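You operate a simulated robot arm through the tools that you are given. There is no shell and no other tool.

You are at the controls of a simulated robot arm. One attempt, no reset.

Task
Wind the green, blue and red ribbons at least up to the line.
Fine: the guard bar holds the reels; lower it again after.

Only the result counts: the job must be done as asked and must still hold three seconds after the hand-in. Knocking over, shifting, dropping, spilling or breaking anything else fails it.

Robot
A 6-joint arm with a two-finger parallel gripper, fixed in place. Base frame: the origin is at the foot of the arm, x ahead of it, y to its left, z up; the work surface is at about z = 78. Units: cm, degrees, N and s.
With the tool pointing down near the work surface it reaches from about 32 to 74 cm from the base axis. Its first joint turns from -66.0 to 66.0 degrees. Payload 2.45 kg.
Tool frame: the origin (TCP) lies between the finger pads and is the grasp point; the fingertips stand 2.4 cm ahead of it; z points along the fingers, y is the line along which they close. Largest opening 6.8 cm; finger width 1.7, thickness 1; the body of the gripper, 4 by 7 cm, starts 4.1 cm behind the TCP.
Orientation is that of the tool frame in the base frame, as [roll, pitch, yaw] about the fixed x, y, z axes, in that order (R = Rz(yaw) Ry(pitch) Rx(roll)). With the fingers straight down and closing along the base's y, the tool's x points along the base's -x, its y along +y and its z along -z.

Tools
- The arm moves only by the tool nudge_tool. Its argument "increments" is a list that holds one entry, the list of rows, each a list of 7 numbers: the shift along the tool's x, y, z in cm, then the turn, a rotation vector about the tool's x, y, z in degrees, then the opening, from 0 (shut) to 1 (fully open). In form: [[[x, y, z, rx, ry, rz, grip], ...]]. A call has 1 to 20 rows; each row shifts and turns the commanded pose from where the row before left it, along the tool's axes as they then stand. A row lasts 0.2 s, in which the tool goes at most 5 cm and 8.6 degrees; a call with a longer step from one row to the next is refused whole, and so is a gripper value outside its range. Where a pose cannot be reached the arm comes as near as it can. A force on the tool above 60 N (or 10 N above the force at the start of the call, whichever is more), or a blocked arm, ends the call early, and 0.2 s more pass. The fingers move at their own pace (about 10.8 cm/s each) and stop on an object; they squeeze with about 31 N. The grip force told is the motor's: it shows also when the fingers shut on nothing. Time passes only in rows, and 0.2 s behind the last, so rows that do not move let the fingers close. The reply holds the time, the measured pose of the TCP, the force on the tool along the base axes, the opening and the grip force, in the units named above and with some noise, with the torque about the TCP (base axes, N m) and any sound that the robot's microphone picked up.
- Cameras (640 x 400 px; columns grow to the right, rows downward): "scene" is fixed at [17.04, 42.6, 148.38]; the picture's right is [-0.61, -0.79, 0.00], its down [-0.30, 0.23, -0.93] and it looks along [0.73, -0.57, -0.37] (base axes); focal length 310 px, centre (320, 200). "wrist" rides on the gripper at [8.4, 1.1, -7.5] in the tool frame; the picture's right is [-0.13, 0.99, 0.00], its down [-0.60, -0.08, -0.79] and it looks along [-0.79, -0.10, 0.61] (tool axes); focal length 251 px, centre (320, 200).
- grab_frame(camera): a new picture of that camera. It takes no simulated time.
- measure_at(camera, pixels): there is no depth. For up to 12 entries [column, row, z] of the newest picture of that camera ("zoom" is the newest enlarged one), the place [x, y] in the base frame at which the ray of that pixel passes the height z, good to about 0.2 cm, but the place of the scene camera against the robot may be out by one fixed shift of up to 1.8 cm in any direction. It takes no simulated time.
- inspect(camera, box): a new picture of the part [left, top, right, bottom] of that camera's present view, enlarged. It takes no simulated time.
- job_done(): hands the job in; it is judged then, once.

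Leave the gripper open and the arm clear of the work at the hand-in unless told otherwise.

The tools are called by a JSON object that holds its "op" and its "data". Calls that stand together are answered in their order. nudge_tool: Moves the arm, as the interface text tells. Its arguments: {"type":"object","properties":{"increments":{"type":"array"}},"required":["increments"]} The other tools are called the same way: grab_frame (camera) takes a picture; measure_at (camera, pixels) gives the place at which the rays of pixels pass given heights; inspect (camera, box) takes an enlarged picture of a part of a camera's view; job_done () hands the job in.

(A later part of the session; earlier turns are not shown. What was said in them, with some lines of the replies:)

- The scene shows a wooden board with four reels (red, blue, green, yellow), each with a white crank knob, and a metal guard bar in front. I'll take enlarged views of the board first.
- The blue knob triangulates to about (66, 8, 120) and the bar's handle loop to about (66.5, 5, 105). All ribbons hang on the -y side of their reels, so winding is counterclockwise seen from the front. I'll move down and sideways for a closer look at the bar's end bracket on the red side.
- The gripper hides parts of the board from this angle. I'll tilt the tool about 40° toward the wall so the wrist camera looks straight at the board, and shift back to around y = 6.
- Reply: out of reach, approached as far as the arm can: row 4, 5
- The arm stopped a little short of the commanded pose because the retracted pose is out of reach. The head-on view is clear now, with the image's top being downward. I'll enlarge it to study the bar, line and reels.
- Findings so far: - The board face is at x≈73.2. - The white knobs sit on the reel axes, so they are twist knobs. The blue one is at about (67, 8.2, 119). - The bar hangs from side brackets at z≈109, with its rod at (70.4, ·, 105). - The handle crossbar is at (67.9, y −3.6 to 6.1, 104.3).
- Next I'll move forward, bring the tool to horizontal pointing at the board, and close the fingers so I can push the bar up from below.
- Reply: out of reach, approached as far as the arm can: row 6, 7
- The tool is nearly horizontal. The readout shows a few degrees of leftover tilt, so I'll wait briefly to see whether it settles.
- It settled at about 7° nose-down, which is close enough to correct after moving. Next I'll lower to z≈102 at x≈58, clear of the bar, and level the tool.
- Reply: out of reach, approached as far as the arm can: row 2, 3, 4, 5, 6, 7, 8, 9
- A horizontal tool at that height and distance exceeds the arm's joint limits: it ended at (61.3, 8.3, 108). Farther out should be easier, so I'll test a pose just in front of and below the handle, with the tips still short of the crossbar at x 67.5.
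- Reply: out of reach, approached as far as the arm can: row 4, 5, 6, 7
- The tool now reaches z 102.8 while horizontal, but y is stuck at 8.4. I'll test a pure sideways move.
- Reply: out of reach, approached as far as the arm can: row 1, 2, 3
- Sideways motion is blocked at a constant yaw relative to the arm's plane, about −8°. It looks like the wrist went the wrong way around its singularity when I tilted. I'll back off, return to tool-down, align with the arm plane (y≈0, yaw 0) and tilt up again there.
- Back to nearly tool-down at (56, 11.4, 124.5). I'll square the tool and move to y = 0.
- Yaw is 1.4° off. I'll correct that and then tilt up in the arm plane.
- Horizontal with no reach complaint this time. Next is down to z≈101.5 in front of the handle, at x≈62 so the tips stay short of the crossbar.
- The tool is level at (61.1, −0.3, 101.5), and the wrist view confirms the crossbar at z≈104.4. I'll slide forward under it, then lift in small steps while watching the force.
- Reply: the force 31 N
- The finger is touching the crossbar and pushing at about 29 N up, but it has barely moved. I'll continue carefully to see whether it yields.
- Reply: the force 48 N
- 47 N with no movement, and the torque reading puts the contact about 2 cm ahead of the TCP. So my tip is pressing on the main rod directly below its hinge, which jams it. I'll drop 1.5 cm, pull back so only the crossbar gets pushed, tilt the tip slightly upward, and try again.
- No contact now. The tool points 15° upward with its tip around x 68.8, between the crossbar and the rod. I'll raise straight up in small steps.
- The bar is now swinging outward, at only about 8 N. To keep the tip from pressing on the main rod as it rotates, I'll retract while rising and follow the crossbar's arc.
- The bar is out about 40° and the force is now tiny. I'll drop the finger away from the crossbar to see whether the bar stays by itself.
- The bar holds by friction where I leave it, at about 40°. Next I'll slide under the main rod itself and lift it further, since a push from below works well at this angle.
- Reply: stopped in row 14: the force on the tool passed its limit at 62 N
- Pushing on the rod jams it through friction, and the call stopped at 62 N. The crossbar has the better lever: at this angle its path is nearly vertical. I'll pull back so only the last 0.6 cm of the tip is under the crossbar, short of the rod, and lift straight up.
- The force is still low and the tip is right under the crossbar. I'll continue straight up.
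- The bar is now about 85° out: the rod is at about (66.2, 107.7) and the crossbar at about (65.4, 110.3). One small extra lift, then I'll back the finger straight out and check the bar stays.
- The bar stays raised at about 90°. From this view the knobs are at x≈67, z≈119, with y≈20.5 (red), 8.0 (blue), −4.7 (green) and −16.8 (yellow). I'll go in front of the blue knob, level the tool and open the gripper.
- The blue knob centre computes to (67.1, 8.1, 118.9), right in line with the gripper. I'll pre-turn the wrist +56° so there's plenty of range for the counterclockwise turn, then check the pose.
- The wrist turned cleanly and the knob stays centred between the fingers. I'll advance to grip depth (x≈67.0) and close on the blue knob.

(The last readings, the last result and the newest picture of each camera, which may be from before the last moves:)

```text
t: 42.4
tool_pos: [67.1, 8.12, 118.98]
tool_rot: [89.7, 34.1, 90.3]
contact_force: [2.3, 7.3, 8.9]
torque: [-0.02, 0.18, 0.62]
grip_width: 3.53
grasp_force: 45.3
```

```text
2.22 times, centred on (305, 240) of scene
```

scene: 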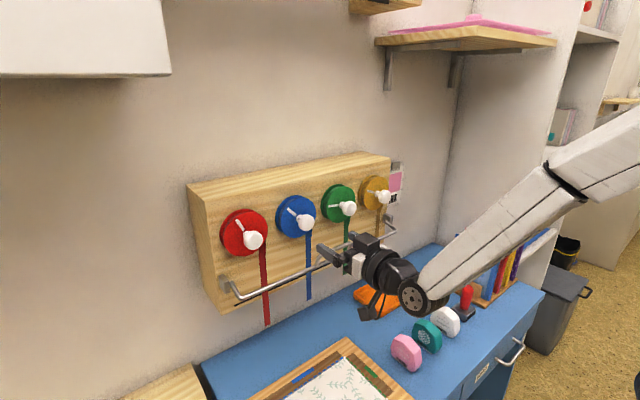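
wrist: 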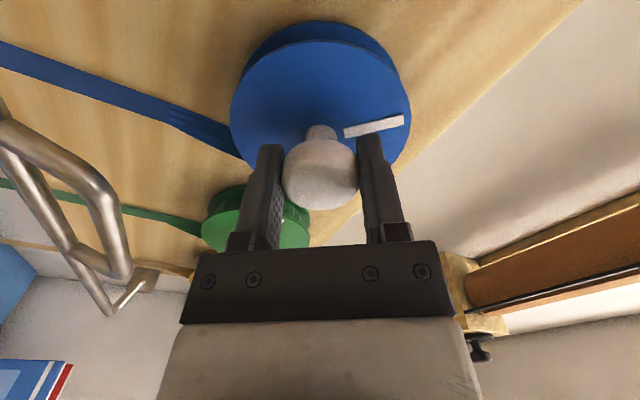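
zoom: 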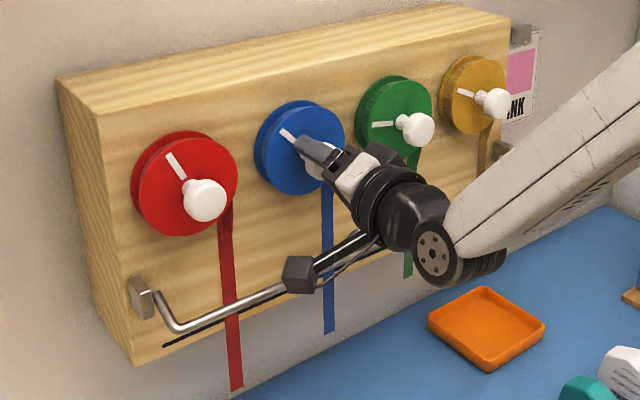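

Gripped the blue knob (width 3.53). Next I'll turn 30° counterclockwise and check how the disc mark and ribbon respond.

{"op": "nudge_tool", "data": {"increments": [[[0, 0, 0, 0, 0, -6, 0], [0, 0, 0, 0, 0, -6, 0], [0, 0, 0, 0, 0, -6, 0], [0, 0, 0, 0, 0, -6, 0], [0, 0, 0, 0, 0, -6, 0]]]}}

{"op": "grab_frame", "data": {"camera": "wrist"}}

{"op": "inspect", "data": {"camera": "scene", "box": [190, 150, 420, 330]}}

```text
t: 43.6
tool_pos: [67.14, 8.13, 118.92]
tool_rot: [90.0, 64.1, 90.2]
contact_force: [18.3, 9.6, 3.2]
torque: [-0.02, -0.95, -0.35]
grip_width: 3.51
grasp_force: 45.2
```

```text
taken
```

wrist: 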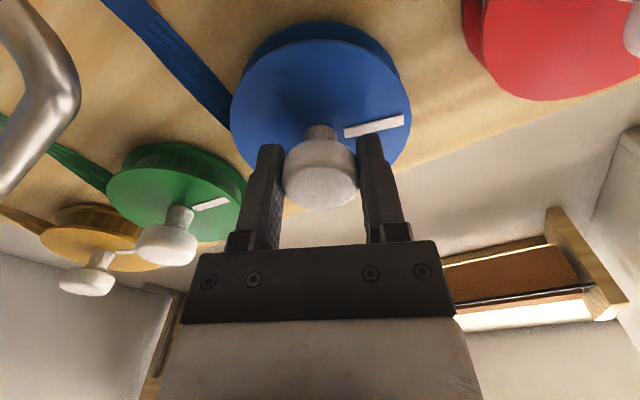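

```text
2.22 times, centred on (305, 240) of scene
```

zoom: 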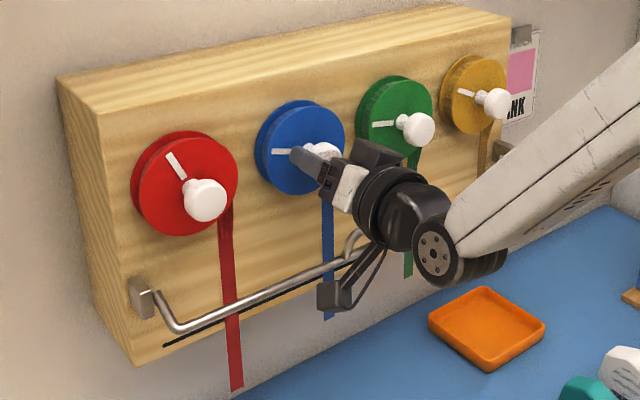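

The reel turned with the gripper, and the ribbon's end rose from about (330, 333) to (330, 318) in the enlarged view. I'll continue winding.

{"op": "nudge_tool", "data": {"increments": [[[0, 0, 0, 0, 0, -7, 0], [0, 0, 0, 0, 0, -7, 0], [0, 0, 0, 0, 0, -7, 0], [0, 0, 0, 0, 0, -7, 0], [0, 0, 0, 0, 0, -7, 0], [0, 0, 0, 0, 0, -7, 0], [0, 0, 0, 0, 0, -7, 0], [0, 0, 0, 0, 0, -7, 0], [0, 0, 0, 0, 0, -7, 0], [0, 0, 0, 0, 0, -7, 0], [0, 0, 0, 0, 0, -7, 0], [0, 0, 0, 0, 0, 0, 0]]]}}

{"op": "grab_frame", "data": {"camera": "wrist"}}

{"op": "inspect", "data": {"camera": "scene", "box": [190, 150, 420, 330]}}

```text
t: 46.2
tool_pos: [67.05, 7.79, 118.87]
tool_rot: [-89.9, 39.0, -90.0]
contact_force: [16.2, -17.8, 9.6]
torque: [0.04, 0.71, -0.96]
grip_width: 3.5
grasp_force: 45.0
```

```text
taken
```

wrist: 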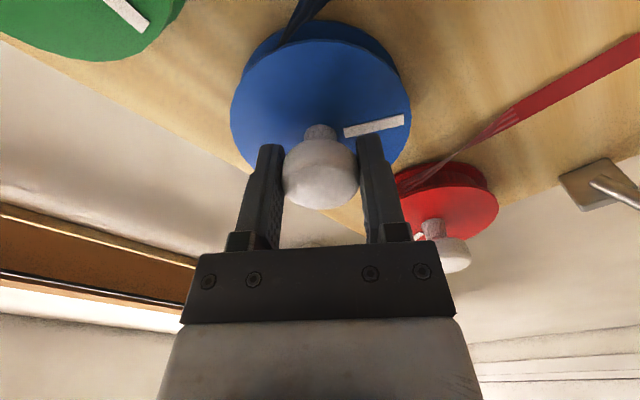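

```text
2.22 times, centred on (305, 240) of scene
```

zoom: 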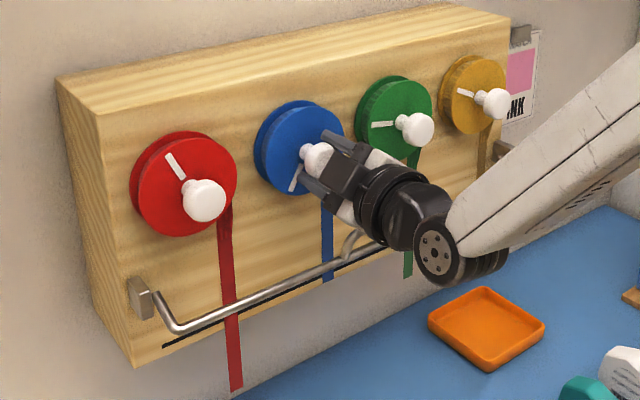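

The end of the blue ribbon is at about (327, 283), and the line there is at about row 274. It needs about 1 cm more plus a margin, so I'll turn another 40°.

{"op": "nudge_tool", "data": {"increments": [[[0, 0, 0, 0, 0, -7, 0], [0, 0, 0, 0, 0, -7, 0], [0, 0, 0, 0, 0, -7, 0], [0, 0, 0, 0, 0, -7, 0], [0, 0, 0, 0, 0, -7, 0], [0, 0, 0, 0, 0, -5, 0], [0, 0, 0, 0, 0, 0, 0]]]}}

{"op": "inspect", "data": {"camera": "scene", "box": [240, 200, 400, 300]}}

```text
t: 47.8
tool_pos: [67.09, 8.09, 119.0]
tool_rot: [-89.9, -0.9, -89.8]
contact_force: [2.0, -12.7, 15.3]
torque: [0.34, -0.22, -0.33]
grip_width: 3.52
grasp_force: 44.7
```

```text
4.00 times, centred on (320, 250) of scene
```

zoom: 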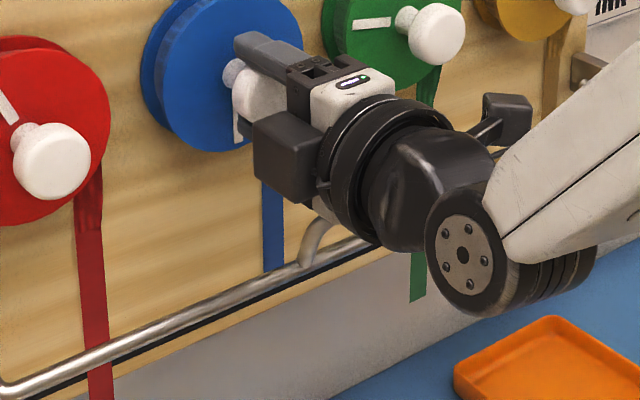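

The blue end is now at about (273, 272), roughly 1 cm above the line at about row 288. I'll release and back away, checking that the reel doesn't unwind.

{"op": "nudge_tool", "data": {"increments": [[[0, 0, 0, 0, 0, 0, 1], [0, 0, 0, 0, 0, 0, 1], [0, 0, 0, 0, 0, 0, 1], [0, 0, -2, 0, 0, 0, 1], [0, 0, -3, 0, 0, 0, 1], [0, 0, -3, 0, 0, 0, 1], [0, 0, -2, 0, 0, 0, 1], [0, 0, 0, 0, 0, 7.5, 1], [0, 0, 0, 0, 0, 7.5, 1], [0, 0, 0, 0, 0, 7.5, 1], [0, 0, 0, 0, 0, 7.5, 1], [0, 0, 0, 0, 0, 7.5, 1], [0, 0, 0, 0, 0, 7.5, 1], [0, 0, 0, 0, 0, 7.5, 1], [0, 0, 0, 0, 0, 7.5, 1], [0, 0, 0, 0, 0, 7.5, 1], [0, 0, 0, 0, 0, 7.5, 1], [0, 0, 0, 0, 0, 7.5, 1], [0, 0, 0, 0, 0, 7.5, 1]]]}}

{"op": "grab_frame", "data": {"camera": "wrist"}}

{"op": "inspect", "data": {"camera": "scene", "box": [190, 150, 420, 330]}}

```text
t: 51.8
tool_pos: [56.99, 8.01, 118.8]
tool_rot: [-95.2, 89.2, -94.9]
contact_force: [0.4, 0.9, 0.5]
torque: [0.0, 0.02, 0.0]
grip_width: 6.82
grasp_force: 0.1
```

```text
taken
```

wrist: 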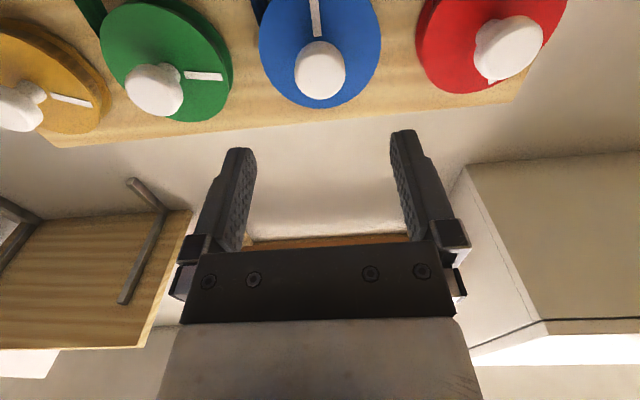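

```text
2.22 times, centred on (305, 240) of scene
```

zoom: 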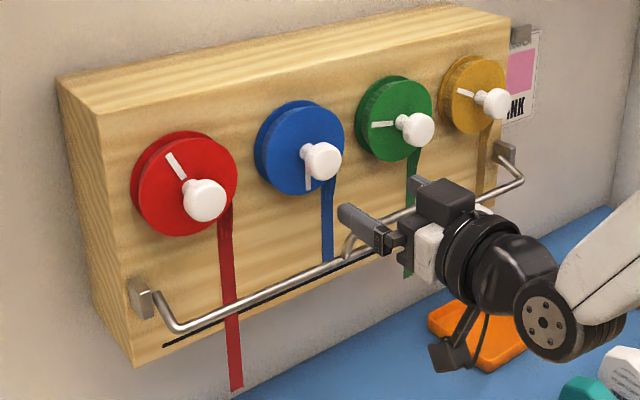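

Blue holds at (327, 262), above the line. Next is red: I'll move sideways to y≈20.4 in front of its knob.

{"op": "nudge_tool", "data": {"increments": [[[0, 2.5, 0, 0, 0, 0, 1], [0, 2.5, 0, 0, 0, 0, 1], [0, 2.5, 0, 0, 0, 0, 1], [0, 2.5, 0, 0, 0, 0, 1], [0, 2.4, 0, 0, 0, 0, 1], [0, 0, 0, 0, 0, 0, 1]]]}}

{"op": "grab_frame", "data": {"camera": "wrist"}}

```text
t: 53.2
tool_pos: [56.99, 20.62, 118.75]
tool_rot: [-94.2, 89.0, -94.1]
contact_force: [0.3, 0.5, -0.5]
torque: [0.02, 0.01, -0.02]
grip_width: 6.8
grasp_force: 0.0
```

```text
taken
```

wrist: 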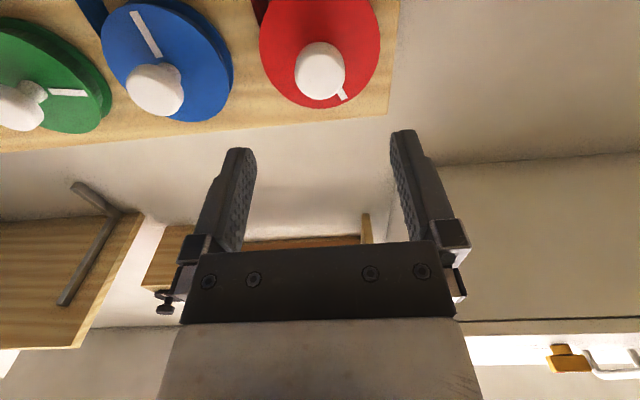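

The red knob sits at (320, 70), exactly where blue was when it was aligned. Pre-turn +75°, advance, and grip.

{"op": "nudge_tool", "data": {"increments": [[[0, 0, 0, 0, 0, 7.5, 1], [0, 0, 0, 0, 0, 7.5, 1], [0, 0, 0, 0, 0, 7.5, 1], [0, 0, 0, 0, 0, 7.5, 1], [0, 0, 0, 0, 0, 7.5, 1], [0, 0, 0, 0, 0, 7.5, 1], [0, 0, 0, 0, 0, 7.5, 1], [0, 0, 0, 0, 0, 7.5, 1], [0, 0, 0, 0, 0, 7.5, 1], [0, 0, 0, 0, 0, 7.5, 1], [0, 0, 0, 0, 0, 0, 1]]]}}

{"op": "grab_frame", "data": {"camera": "wrist"}}

```text
t: 55.6
tool_pos: [56.95, 20.49, 118.61]
tool_rot: [90.1, 15.8, 90.2]
contact_force: [0.0, -0.2, -0.7]
torque: [0.03, 0.02, -0.02]
grip_width: 6.8
grasp_force: 0.1
```

```text
taken
```

wrist: 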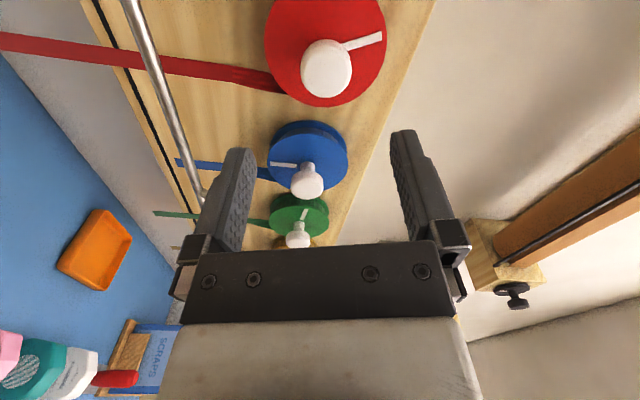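

The knob is slightly right of centre (326, 68), which corresponds to z being about 0.3 low. I'll correct that, advance and close.

{"op": "nudge_tool", "data": {"increments": [[[0, 0.3, 2, 0, 0, 0, 1], [0, 0, 2, 0, 0, 0, 1], [0, 0, 2, 0, 0, 0, 1], [0, 0, 2, 0, 0, 0, 1], [0, 0, 1.1, 0, 0, 0, 1], [0, 0, 1, 0, 0, 0, 1], [0, 0, 0, 0, 0, 0, 0], [0, 0, 0, 0, 0, 0, 0], [0, 0, 0, 0, 0, 0, 0]]]}}

{"op": "grab_frame", "data": {"camera": "wrist"}}

```text
t: 57.6
tool_pos: [67.13, 20.68, 118.87]
tool_rot: [89.9, 15.9, 90.2]
contact_force: [2.3, 2.4, 8.4]
torque: [0.0, 0.08, 0.47]
grip_width: 3.51
grasp_force: 44.8
```

```text
taken
```

wrist: 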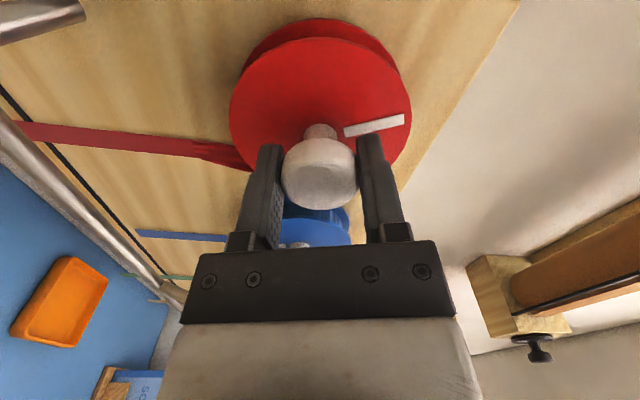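

Gripped the red knob. I'll wind 126° first, then check.

{"op": "nudge_tool", "data": {"increments": [[[0, 0, 0, 0, 0, -7, 0], [0, 0, 0, 0, 0, -7, 0], [0, 0, 0, 0, 0, -7, 0], [0, 0, 0, 0, 0, -7, 0], [0, 0, 0, 0, 0, -7, 0], [0, 0, 0, 0, 0, -7, 0], [0, 0, 0, 0, 0, -7, 0], [0, 0, 0, 0, 0, -7, 0], [0, 0, 0, 0, 0, -7, 0], [0, 0, 0, 0, 0, -7, 0], [0, 0, 0, 0, 0, -7, 0], [0, 0, 0, 0, 0, -7, 0], [0, 0, 0, 0, 0, -7, 0], [0, 0, 0, 0, 0, -7, 0], [0, 0, 0, 0, 0, -7, 0], [0, 0, 0, 0, 0, -7, 0], [0, 0, 0, 0, 0, -7, 0], [0, 0, 0, 0, 0, -7, 0], [0, 0, 0, 0, 0, 0, 0]]]}}

{"op": "inspect", "data": {"camera": "scene", "box": [190, 150, 420, 330]}}

{"op": "grab_frame", "data": {"camera": "wrist"}}

```text
t: 61.6
tool_pos: [67.14, 20.39, 118.89]
tool_rot: [-90.1, 38.0, -90.1]
contact_force: [16.7, -17.7, 10.2]
torque: [-0.01, -0.63, 0.43]
grip_width: 3.51
grasp_force: 45.2
```

```text
2.22 times, centred on (305, 240) of scene
```

zoom: 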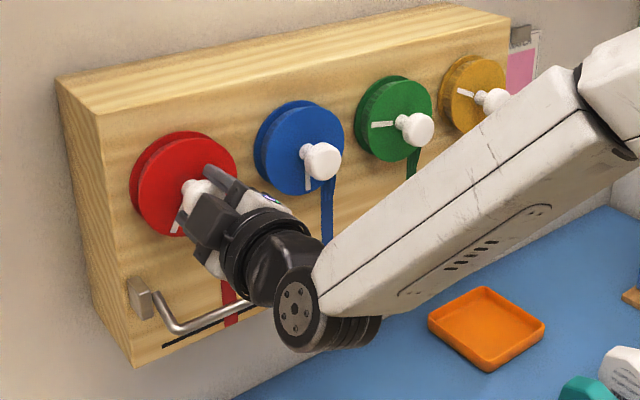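

```text
taken
```

wrist: 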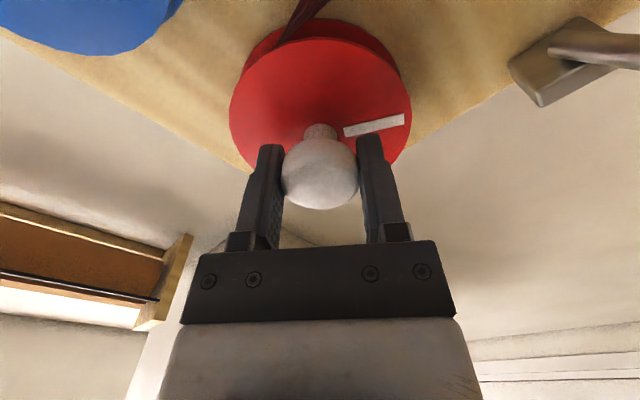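

The red end is at about (232, 325), just below the line at about row 317. Another 40° will bring it about 1.5 cm past the line.

{"op": "nudge_tool", "data": {"increments": [[[0, 0, 0, 0, 0, -7, 0], [0, 0, 0, 0, 0, -7, 0], [0, 0, 0, 0, 0, -7, 0], [0, 0, 0, 0, 0, -7, 0], [0, 0, 0, 0, 0, -7, 0], [0, 0, 0, 0, 0, -5, 0], [0, 0, 0, 0, 0, 0, 0]]]}}

{"op": "inspect", "data": {"camera": "scene", "box": [190, 220, 350, 320]}}

```text
t: 63.2
tool_pos: [66.92, 20.68, 119.0]
tool_rot: [-89.8, -1.9, -89.8]
contact_force: [9.3, -6.6, 19.0]
torque: [0.36, -0.31, 0.18]
grip_width: 3.53
grasp_force: 45.1
```

```text
4.00 times, centred on (270, 270) of scene
```

zoom: 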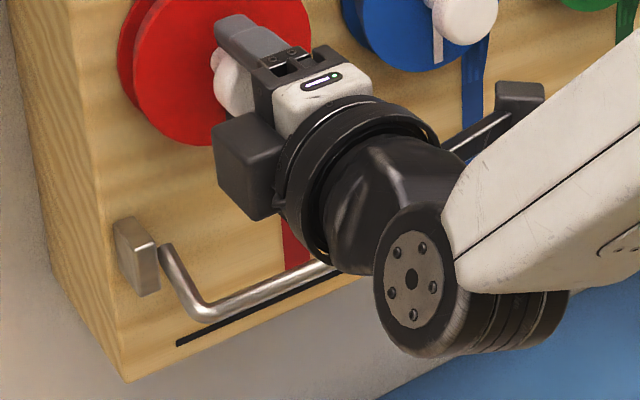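

The red end is now hidden behind or above the bar at about (297, 270), clearly above the line at about row 293. Release, back off and turn the wrist back.

{"op": "nudge_tool", "data": {"increments": [[[0, 0, 0, 0, 0, 0, 1], [0, 0, 0, 0, 0, 0, 1], [0, 0, 0, 0, 0, 0, 1], [0, 0, -2, 0, 0, 0, 1], [0, 0, -3, 0, 0, 0, 1], [0, 0, -3, 0, 0, 0, 1], [0, 0, -2, 0, 0, 0, 1], [0, 0, 0, 0, 0, 7.5, 1], [0, 0, 0, 0, 0, 7.5, 1], [0, 0, 0, 0, 0, 7.5, 1], [0, 0, 0, 0, 0, 7.5, 1], [0, 0, 0, 0, 0, 7.5, 1], [0, 0, 0, 0, 0, 7.5, 1], [0, 0, 0, 0, 0, 7.5, 1], [0, 0, 0, 0, 0, 7.5, 1], [0, 0, 0, 0, 0, 7.5, 1], [0, 0, 0, 0, 0, 7.5, 1], [0, 0, 0, 0, 0, 7.5, 1], [0, 0, 0, 0, 0, 7.5, 1]]]}}

```text
t: 67.2
tool_pos: [57.13, 20.55, 118.8]
tool_rot: [-92.7, 88.2, -92.4]
contact_force: [-0.8, 0.1, -0.3]
torque: [0.03, -0.04, -0.05]
grip_width: 6.81
grasp_force: 0.1
```

Now on to green at y≈−4.3.

{"op": "nudge_tool", "data": {"increments": [[[0, -3.1, 0, 0, 0, 0, 1], [0, -3.1, 0, 0, 0, 0, 1], [0, -3.1, 0, 0, 0, 0, 1], [0, -3.1, 0, 0, 0, 0, 1], [0, -3.1, 0, 0, 0, 0, 1], [0, -3.1, 0, 0, 0, 0, 1], [0, -3.1, 0, 0, 0, 0, 1], [0, -3.1, 0, 0, 0, 0, 1], [0, 0, 0, 0, 0, 0, 1]]]}}

{"op": "grab_frame", "data": {"camera": "wrist"}}

{"op": "inspect", "data": {"camera": "scene", "box": [190, 150, 420, 330]}}

```text
t: 69.2
tool_pos: [57.24, -4.24, 119.74]
tool_rot: [-93.2, 88.0, -93.0]
contact_force: [0.1, -0.3, 0.3]
torque: [0.01, 0.01, 0.02]
grip_width: 6.82
grasp_force: 0.1
```

```text
taken
```

wrist: 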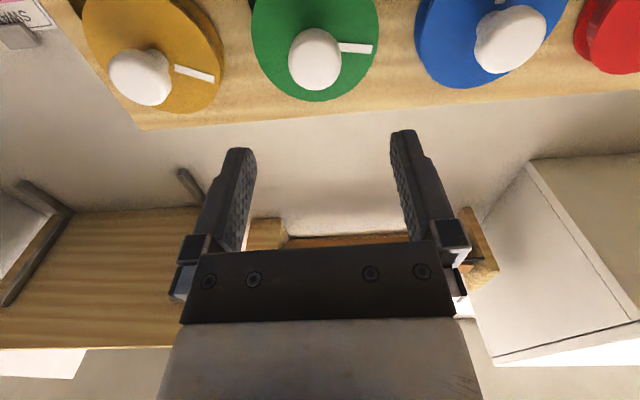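

```text
2.22 times, centred on (305, 240) of scene
```

zoom: 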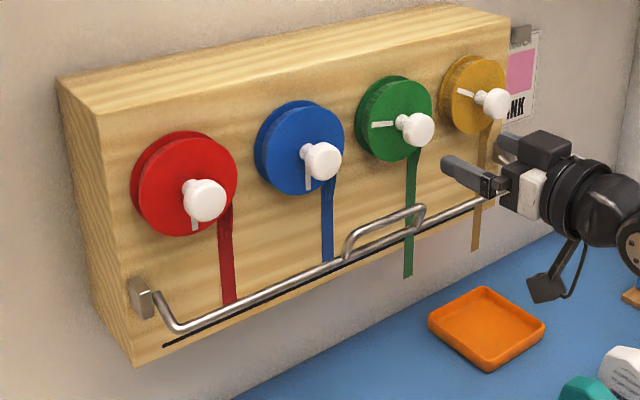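

Red stays wound (end about row 303, above the line at about 317). The green knob appears at (314, 59), so I need about −0.4 in y and −0.85 in z. I'll correct, pre-turn +52°, advance and grip.

{"op": "nudge_tool", "data": {"increments": [[[0.85, -0.4, 0, 0, 0, 0, 1], [0, 0, 0, 0, 0, 7.5, 1], [0, 0, 0, 0, 0, 7.5, 1], [0, 0, 0, 0, 0, 7.5, 1], [0, 0, 0, 0, 0, 7.5, 1], [0, 0, 0, 0, 0, 7.5, 1], [0, 0, 0, 0, 0, 7.5, 1], [0, 0, 0, 0, 0, 7.5, 1], [0, 0, 0, 0, 0, 0, 1]]]}}

{"op": "grab_frame", "data": {"camera": "wrist"}}

```text
t: 71.2
tool_pos: [57.14, -4.67, 118.93]
tool_rot: [90.1, 39.4, 90.2]
contact_force: [-0.8, 0.3, -1.2]
torque: [-0.03, 0.02, -0.01]
grip_width: 6.8
grasp_force: 0.0
```

```text
taken
```

wrist: 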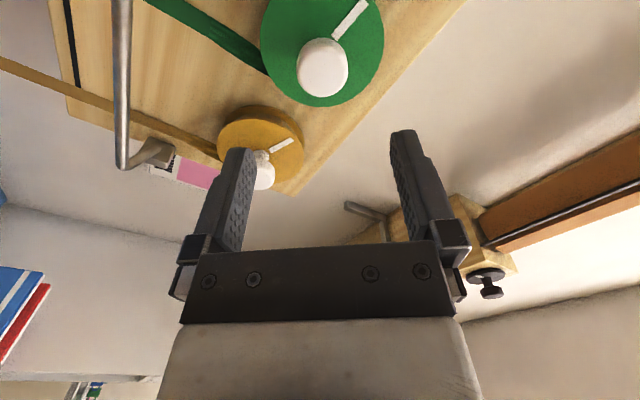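

The knob is centred at (323, 68). I'll advance and close on the green knob.

{"op": "nudge_tool", "data": {"increments": [[[0, 0.15, 2, 0, 0, 0, 1], [0, 0, 2, 0, 0, 0, 1], [0, 0, 2, 0, 0, 0, 1], [0, 0, 2, 0, 0, 0, 1], [0, 0, 1, 0, 0, 0, 1], [0, 0, 0.95, 0, 0, 0, 1], [0, 0, 0, 0, 0, 0, 0], [0, 0, 0, 0, 0, 0, 0], [0, 0, 0, 0, 0, 0, 0]]]}}

{"op": "grab_frame", "data": {"camera": "wrist"}}

```text
t: 73.2
tool_pos: [67.05, -4.54, 119.13]
tool_rot: [90.0, 39.6, 90.3]
contact_force: [1.8, 3.0, 1.9]
torque: [0.0, 0.14, 0.23]
grip_width: 3.53
grasp_force: 45.0
```

```text
taken
```

wrist: 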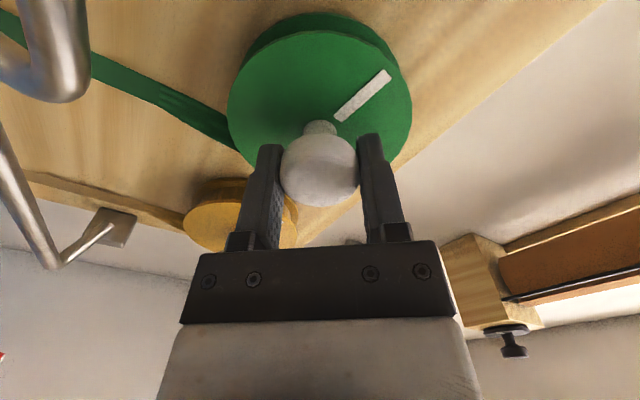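

Gripped. I'll wind green by 91° and check.

{"op": "nudge_tool", "data": {"increments": [[[0, 0, 0, 0, 0, -7, 0], [0, 0, 0, 0, 0, -7, 0], [0, 0, 0, 0, 0, -7, 0], [0, 0, 0, 0, 0, -7, 0], [0, 0, 0, 0, 0, -7, 0], [0, 0, 0, 0, 0, -7, 0], [0, 0, 0, 0, 0, -7, 0], [0, 0, 0, 0, 0, -7, 0], [0, 0, 0, 0, 0, -7, 0], [0, 0, 0, 0, 0, -7, 0], [0, 0, 0, 0, 0, -7, 0], [0, 0, 0, 0, 0, -7, 0], [0, 0, 0, 0, 0, -7, 0], [0, 0, 0, 0, 0, 0, 0]]]}}

{"op": "inspect", "data": {"camera": "scene", "box": [280, 170, 440, 290]}}

{"op": "grab_frame", "data": {"camera": "wrist"}}

```text
t: 76.2
tool_pos: [67.09, -4.44, 118.88]
tool_rot: [-89.9, 49.4, -89.7]
contact_force: [12.4, 16.0, 12.0]
torque: [-0.02, 0.01, 0.05]
grip_width: 3.56
grasp_force: 44.8
```

```text
3.33 times, centred on (360, 230) of scene
```

zoom: 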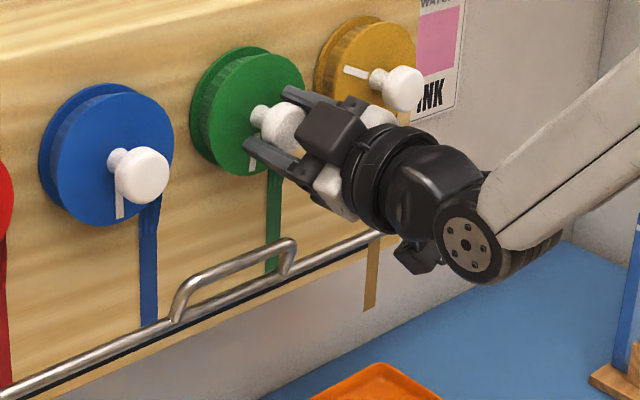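

```text
taken
```

wrist: 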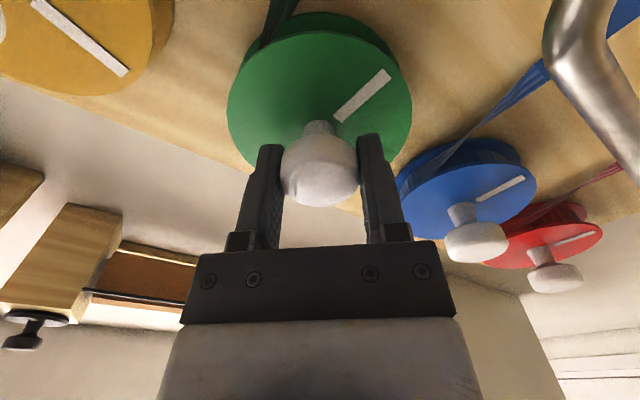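

The green end seems to be near (272, 272) in this view. I'll zoom in to be sure it isn't just hidden behind the bar.

{"op": "inspect", "data": {"camera": "scene", "box": [320, 220, 380, 260]}}

{"op": "inspect", "data": {"camera": "scene", "box": [230, 230, 350, 310]}}

```text
10.00 times, centred on (350, 240) of scene
```

zoom: 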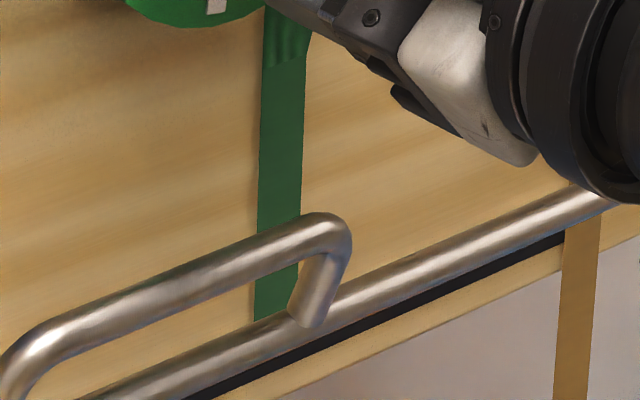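

```text
5.00 times, centred on (290, 270) of scene
```

zoom: 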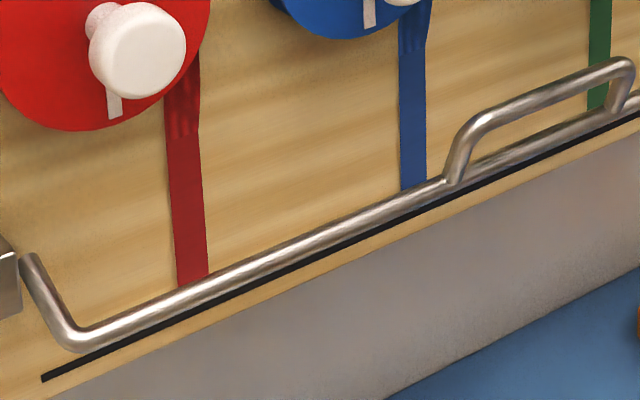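

No green shows below the bar, so the end is somewhere behind it, near or above the line. I'll add another 21° for margin, then release.

{"op": "nudge_tool", "data": {"increments": [[[0, 0, 0, 0, 0, -7, 0], [0, 0, 0, 0, 0, -7, 0], [0, 0, 0, 0, 0, -7, 0], [0, 0, 0, 0, 0, 0, 0]]]}}

{"op": "inspect", "data": {"camera": "scene", "box": [320, 220, 380, 260]}}

```text
t: 77.2
tool_pos: [67.15, -4.74, 118.81]
tool_rot: [-90.3, 28.4, -90.3]
contact_force: [2.3, -3.0, 3.9]
torque: [0.29, -0.07, -0.21]
grip_width: 3.53
grasp_force: 45.5
```

```text
10.00 times, centred on (350, 240) of scene
```

zoom: 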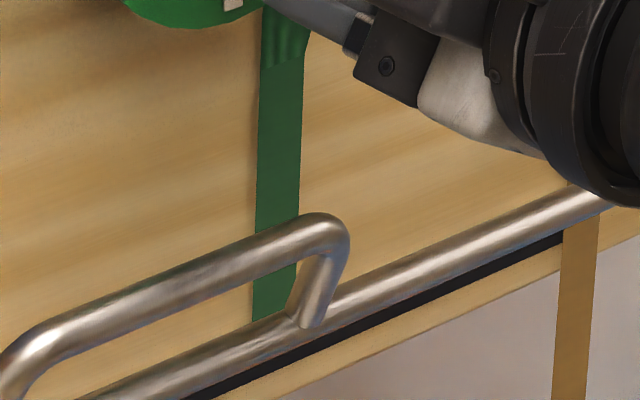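

The end is now right around the bar's upper edge, about 1 cm above the line. I'll release, back off and undo the wrist turn.

{"op": "nudge_tool", "data": {"increments": [[[0, 0, 0, 0, 0, 0, 1], [0, 0, 0, 0, 0, 0, 1], [0, 0, 0, 0, 0, 0, 1], [0, 0, -2, 0, 0, 0, 1], [0, 0, -3, 0, 0, 0, 1], [0, 0, -3, 0, 0, 0, 1], [0, 0, -2, 0, 0, 0, 1], [0, 0, 0, 0, 0, 7.5, 1], [0, 0, 0, 0, 0, 7.5, 1], [0, 0, 0, 0, 0, 7.5, 1], [0, 0, 0, 0, 0, 7.5, 1], [0, 0, 0, 0, 0, 7.5, 1], [0, 0, 0, 0, 0, 7.5, 1], [0, 0, 0, 0, 0, 7.5, 1], [0, 0, 0, 0, 0, 7.5, 1], [0, 0, 0, 0, 0, 0, 1]]]}}

{"op": "grab_frame", "data": {"camera": "wrist"}}

{"op": "inspect", "data": {"camera": "scene", "box": [190, 150, 420, 330]}}

```text
t: 80.6
tool_pos: [57.02, -4.57, 119.06]
tool_rot: [-93.5, 88.6, -93.3]
contact_force: [0.0, -0.2, 0.3]
torque: [-0.02, -0.02, 0.02]
grip_width: 6.78
grasp_force: 0.0
```

```text
taken
```

wrist: 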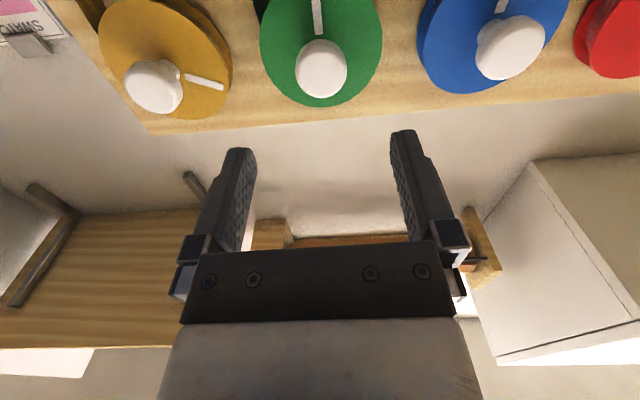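

```text
2.22 times, centred on (305, 240) of scene
```

zoom: 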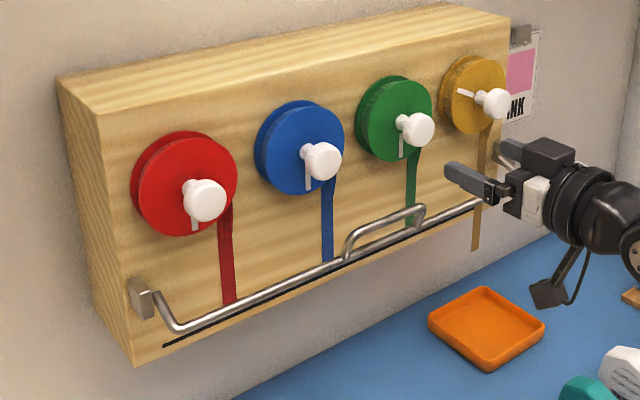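

All three ends appear at or above the line, and yellow is untouched. To verify before lowering the bar, I'll drop to z≈103 in front so the wrist camera looks up at the line and ribbon ends.

{"op": "nudge_tool", "data": {"increments": [[[2.3, 0.9, 0, 0, 0, 0, 0], [2.3, 0.9, 0, 0, 0, 0, 0], [2.3, 0.9, 0, 0, 0, 0, 0], [2.3, 0.9, 0, 0, 0, 0, 0], [2.3, 0.9, 0, 0, 0, 0, 0], [2.3, 0.9, 0, 0, 0, 0, 0], [2.3, 0, 0, 0, 0, 1.4, 0], [0, 0, 0, 0, 0, 0, 0]]]}}

{"op": "grab_frame", "data": {"camera": "wrist"}}

```text
t: 82.4
tool_pos: [57.08, 0.39, 102.71]
tool_rot: [-131.2, 89.9, -131.2]
contact_force: [-0.1, 0.2, -0.4]
torque: [0.02, 0.01, 0.02]
grip_width: 0.01
grasp_force: 23.8
```

```text
taken
```

wrist: 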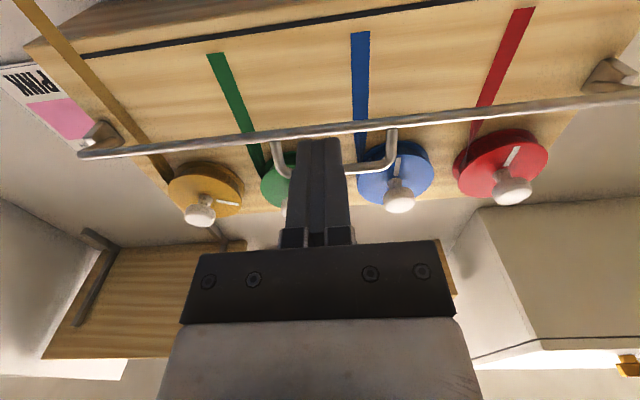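

The view from below confirms all three ends are clear of the line on the reel side:

| Ribbon | End (px) | Line (row) |
|---|---|---|
| Green | (213, 54) | ≈37 |
| Blue | (360, 32) | ≈18 |
| Red | (523, 10) | ≈0 |

Yellow is unchanged. To lower the bar, I'll rise to z≈113.5 and reach over the handle's crossbar between the reels.

{"op": "nudge_tool", "data": {"increments": [[[-2.7, 0.3, 0, 0, 0, 0, 0], [-2.7, 0.3, 0, 0, 0, 0, 0], [-2.7, 0.3, 0, 0, 0, 0, 0], [-2.7, 0.2, 0, 0, 0, 0, 0], [0, 0, 2.5, 0, 0, 0, 0], [0, 0, 2.5, 0, 0, 0, 0], [0, 0, 2.3, 0, 0, 0, 0], [0, 0, 0, 0, 0, 0, 0]]]}}

{"op": "grab_frame", "data": {"camera": "wrist"}}

{"op": "inspect", "data": {"camera": "scene", "box": [200, 180, 420, 320]}}

```text
t: 84.2
tool_pos: [64.54, 1.26, 113.36]
tool_rot: [-141.5, 89.9, -141.3]
contact_force: [-0.5, 0.0, -0.1]
torque: [0.01, -0.01, 0.01]
grip_width: 0.01
grasp_force: 23.4
```

```text
taken
```

wrist: 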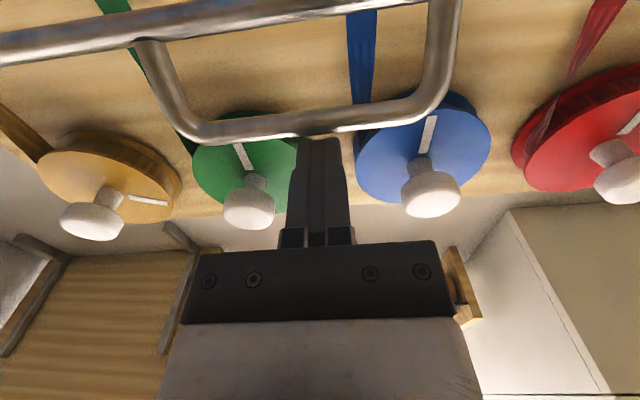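

```text
2.86 times, centred on (310, 250) of scene
```

zoom: 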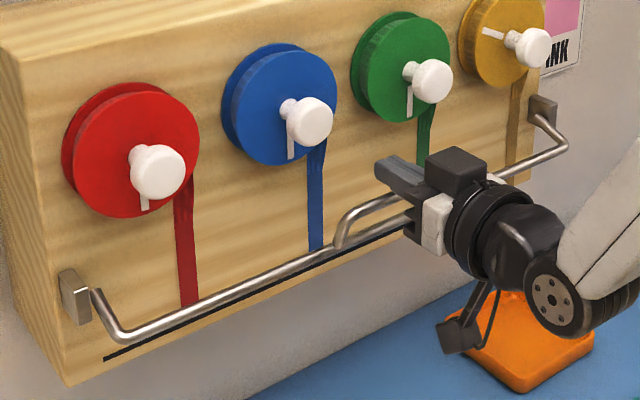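

The finger is over the crossbar with no contact. I'll press down gradually.

{"op": "nudge_tool", "data": {"increments": [[[0.5, 0, 0, 0, 0, 0, 0], [0.5, 0, 0, 0, 0, 0, 0], [0.5, 0, 0, 0, 0, 0, 0], [0.5, 0, 0, 0, 0, 0, 0], [0.5, 0, 0, 0, 0, 0, 0], [0.5, 0, 0, 0, 0, 0, 0], [0.5, 0, 0, 0, 0, 0, 0], [0.5, 0, 0, 0, 0, 0, 0]]]}}

{"op": "grab_frame", "data": {"camera": "wrist"}}

{"op": "inspect", "data": {"camera": "scene", "box": [200, 180, 420, 320]}}

```text
t: 86.0
tool_pos: [64.35, 1.53, 109.43]
tool_rot: [-132.0, 89.9, -131.9]
contact_force: [0.0, 0.5, -0.2]
torque: [-0.03, -0.02, -0.03]
grip_width: 0.0
grasp_force: 23.9
```

```text
taken
```

wrist: 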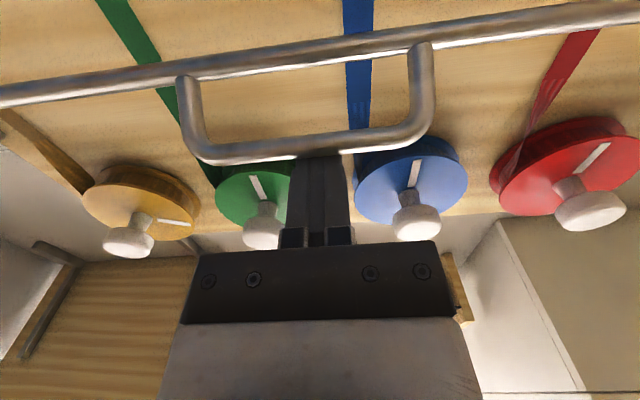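

```text
2.86 times, centred on (310, 250) of scene
```

zoom: 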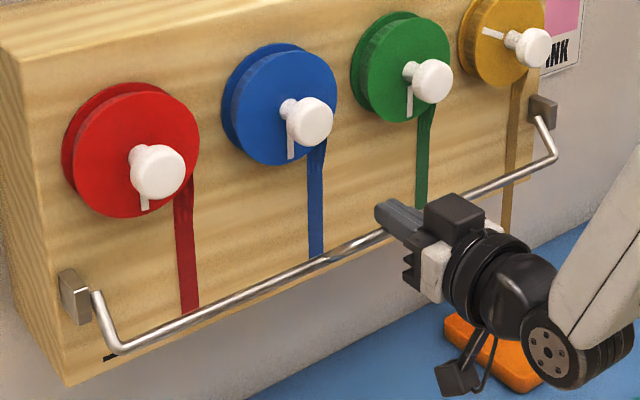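

The bar is coming down easily, now about 45°. I'll continue down with a slight forward motion.

{"op": "nudge_tool", "data": {"increments": [[[0.5, 0, 0.1, 0, 0, 0, 0], [0.5, 0, 0.1, 0, 0, 0, 0], [0.5, 0, 0.2, 0, 0, 0, 0], [0.5, 0, 0.2, 0, 0, 0, 0], [0.4, 0, 0.3, 0, 0, 0, 0]]]}}

{"op": "grab_frame", "data": {"camera": "wrist"}}

{"op": "inspect", "data": {"camera": "scene", "box": [200, 180, 420, 320]}}

```text
t: 87.2
tool_pos: [65.25, 1.61, 107.24]
tool_rot: [-133.3, 89.9, -133.2]
contact_force: [0.1, 0.2, -0.9]
torque: [-0.03, 0.01, 0.03]
grip_width: 0.01
grasp_force: 23.9
```

```text
taken
```

wrist: 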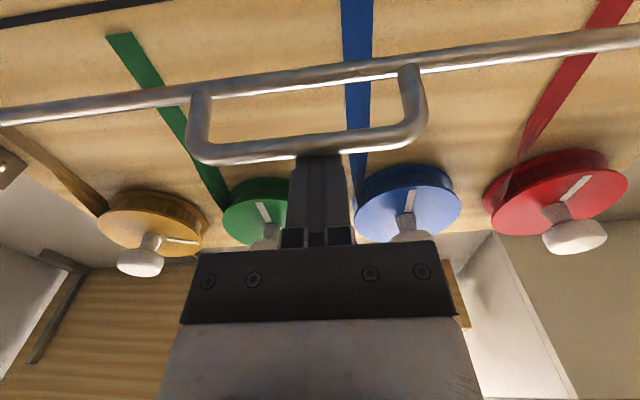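

```text
2.86 times, centred on (310, 250) of scene
```

zoom: 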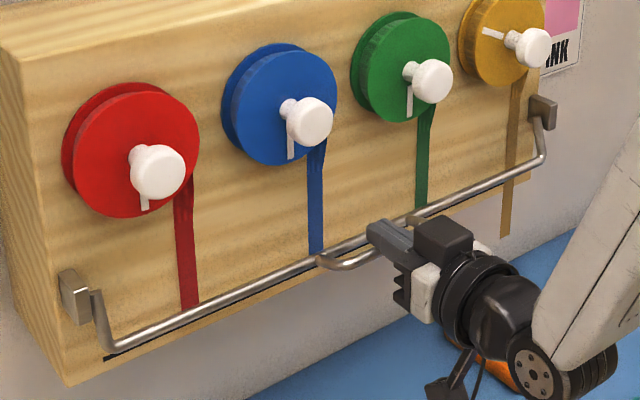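

About 20° remain. I'll continue down and forward along the arc.

{"op": "nudge_tool", "data": {"increments": [[[0.4, 0, 0.4, 0, 0, 0, 0], [0.4, 0, 0.4, 0, 0, 0, 0], [0.4, 0, 0.4, 0, 0, 0, 0], [0.3, 0, 0.4, 0, 0, 0, 0]]]}}

{"op": "grab_frame", "data": {"camera": "wrist"}}

{"op": "inspect", "data": {"camera": "scene", "box": [200, 180, 420, 320]}}

```text
t: 88.2
tool_pos: [66.89, 1.64, 105.82]
tool_rot: [-26.9, 89.7, -26.7]
contact_force: [-1.5, 0.9, 6.5]
torque: [0.05, -0.01, -0.04]
grip_width: 0.02
grasp_force: 23.5
```

```text
taken
```

wrist: 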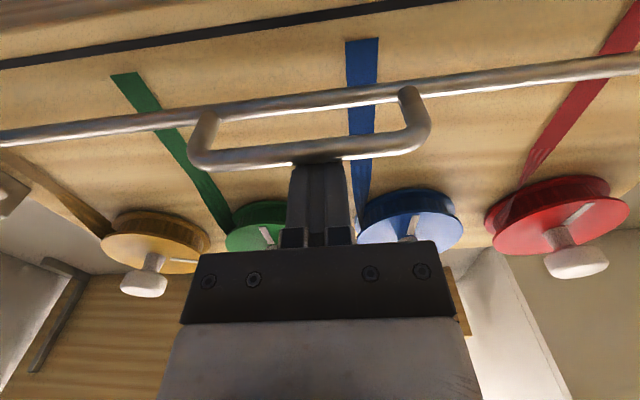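

```text
2.86 times, centred on (310, 250) of scene
```

zoom: 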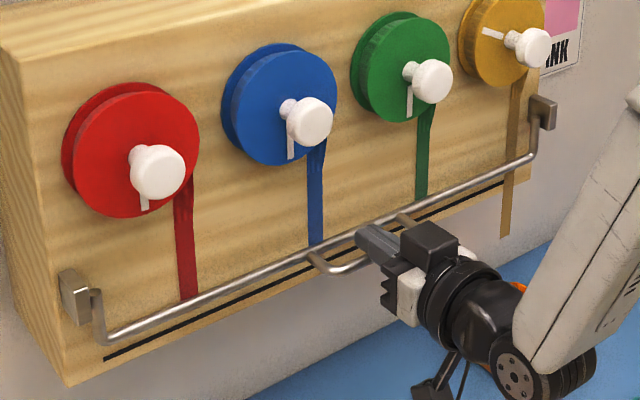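

The bar is nearly back to its original pixel position (corner about (108, 343) against an expected (108, 345)). One more small press checks that it's against its stop.

{"op": "nudge_tool", "data": {"increments": [[[0.25, 0, 0.2, 0, 0, 0, 0], [0.25, 0, 0.2, 0, 0, 0, 0], [0.2, 0, 0.1, 0, 0, 0, 0]]]}}

{"op": "inspect", "data": {"camera": "scene", "box": [200, 200, 420, 340]}}

```text
t: 88.8
tool_pos: [67.3, 1.52, 105.85]
tool_rot: [-2.9, 88.7, -2.7]
contact_force: [-2.6, 0.3, 10.3]
torque: [0.03, 0.02, -0.01]
grip_width: 0.01
grasp_force: 24.1
stopped in row 3: the force on the tool passed its limit at 64 N (the readings are from after the stop); the commanded pose is now the measured one
```

```text
2.86 times, centred on (310, 270) of scene
```

zoom: 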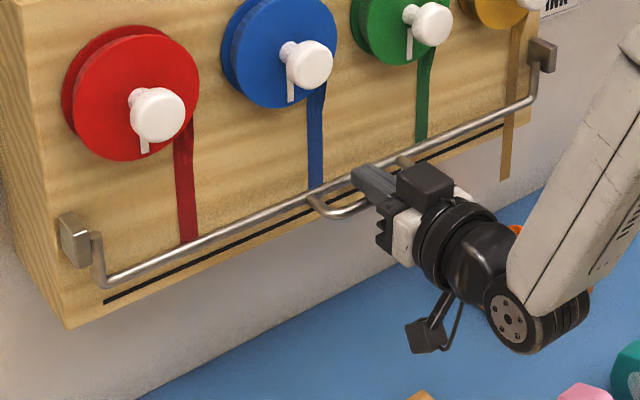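

It hit a hard stop at 64 N, so the bar is against its end position. I'll lift off slightly, back out and compare with the original pictures.

{"op": "nudge_tool", "data": {"increments": [[[-0.4, 0, -0.2, 0, 0, 0, 0], [-0.4, 0, -1, 0, 0, 0, 0], [0, 0, -2.5, 0, 0, 0, 0], [0, 0, -2.5, 0, 0, 0, 0], [0, 0, -2, 0, 0, 0, 0], [0, 0, 0, 0, 0, 0, 0]]]}}

{"op": "inspect", "data": {"camera": "scene", "box": [180, 140, 420, 340]}}

{"op": "inspect", "data": {"camera": "scene", "box": [200, 240, 300, 330]}}

{"op": "grab_frame", "data": {"camera": "wrist"}}

```text
t: 90.2
tool_pos: [58.85, 1.42, 106.3]
tool_rot: [-3.8, 89.1, -3.5]
contact_force: [0.5, -0.5, -0.3]
torque: [0.03, 0.01, 0.03]
grip_width: 0.03
grasp_force: 23.4
```

```text
2.00 times, centred on (300, 240) of scene
```

zoom: 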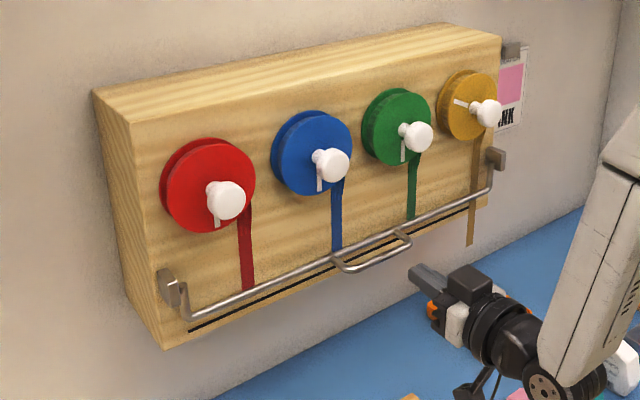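

```text
4.44 times, centred on (250, 285) of scene
```

zoom: 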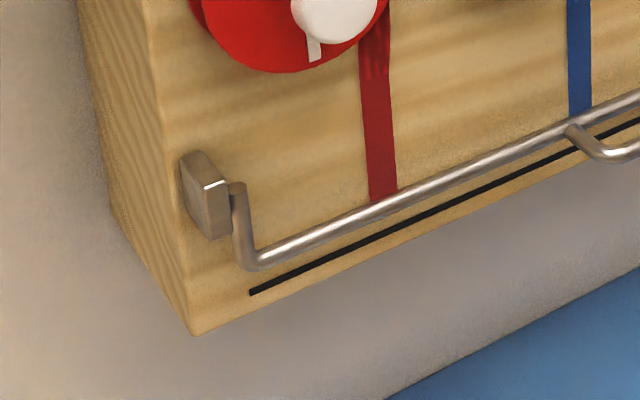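

```text
taken
```

wrist: 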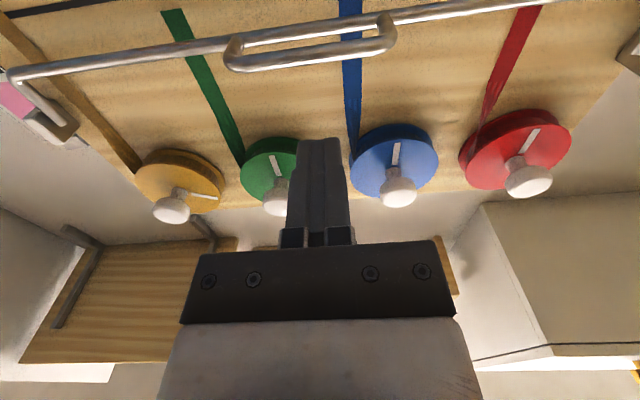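

The bar is back exactly at its original pixels (corner at (250, 262)). All three ribbons end above the line and yellow is unchanged. I'll retreat, open the gripper, wait a moment and do a last check.

{"op": "nudge_tool", "data": {"increments": [[[0, 0, -1.5, 0, 0, 0, 0], [-2.5, 0, -0.5, 0, 0, 0, 0.5], [-2.5, 0, -0.5, 0, 0, 0, 1], [-2.5, 0, -0.5, 0, 0, 0, 1], [-2.5, 0, -0.3, 0, 0, 0, 1], [-2.5, 0, 0, 0, 0, 0, 1], [-2.5, 0, 0, 0, 0, 0, 1], [0, 0, 0, 0, 0, 0, 1], [0, 0, 0, 0, 0, 0, 1], [0, 0, 0, 0, 0, 0, 1]]]}}

{"op": "grab_frame", "data": {"camera": "scene"}}

{"op": "inspect", "data": {"camera": "scene", "box": [180, 140, 420, 340]}}

```text
t: 92.5
tool_pos: [55.63, 1.34, 121.63]
tool_rot: [-4.0, 89.1, -4.0]
contact_force: [0.3, 0.5, 0.1]
torque: [0.02, 0.01, -0.01]
grip_width: 6.82
grasp_force: 0.0
```

```text
taken
```

scene: 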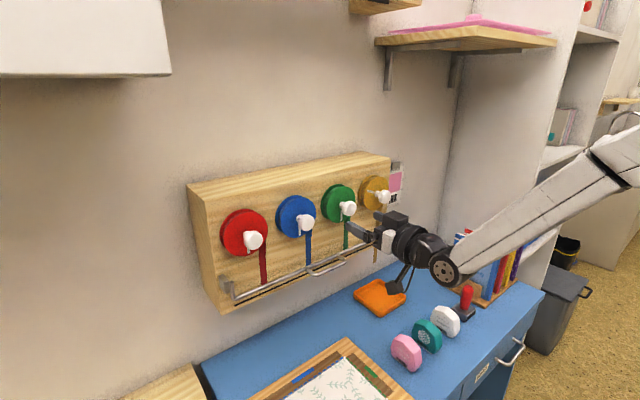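

```text
2.00 times, centred on (300, 240) of scene
```

zoom: 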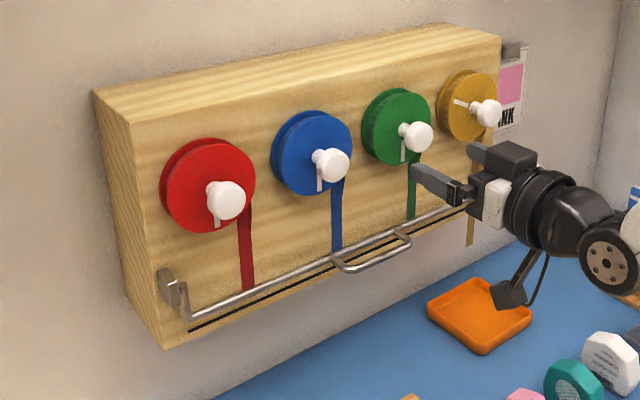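

The red, blue and green ribbons are wound past the line, and yellow and everything on the desk are undisturbed. The guard bar is down, the gripper is open and the arm is clear. Handing in.

{"op": "job_done", "data": {}}

```text
The job is handed in.
```

The green, blue and red ribbons are wound past the line, by roughly 1 cm or more each. The guard bar is back down in its original position.

I checked all three ribbon ends with the wrist camera before lowering the bar, and with the scene camera afterwards. The reels held after I let go of the knobs. The yellow ribbon and everything on the desk look undisturbed. The arm was backed clear with the gripper open at hand-in. The hand-in was accepted, but no verdict came back.

While raising the bar, one push hit the 60 N force limit because my finger was jamming the rod. I switched to lifting by the handle and saw no damage. The final press on the bar also hit the limit, when it reached its stop.
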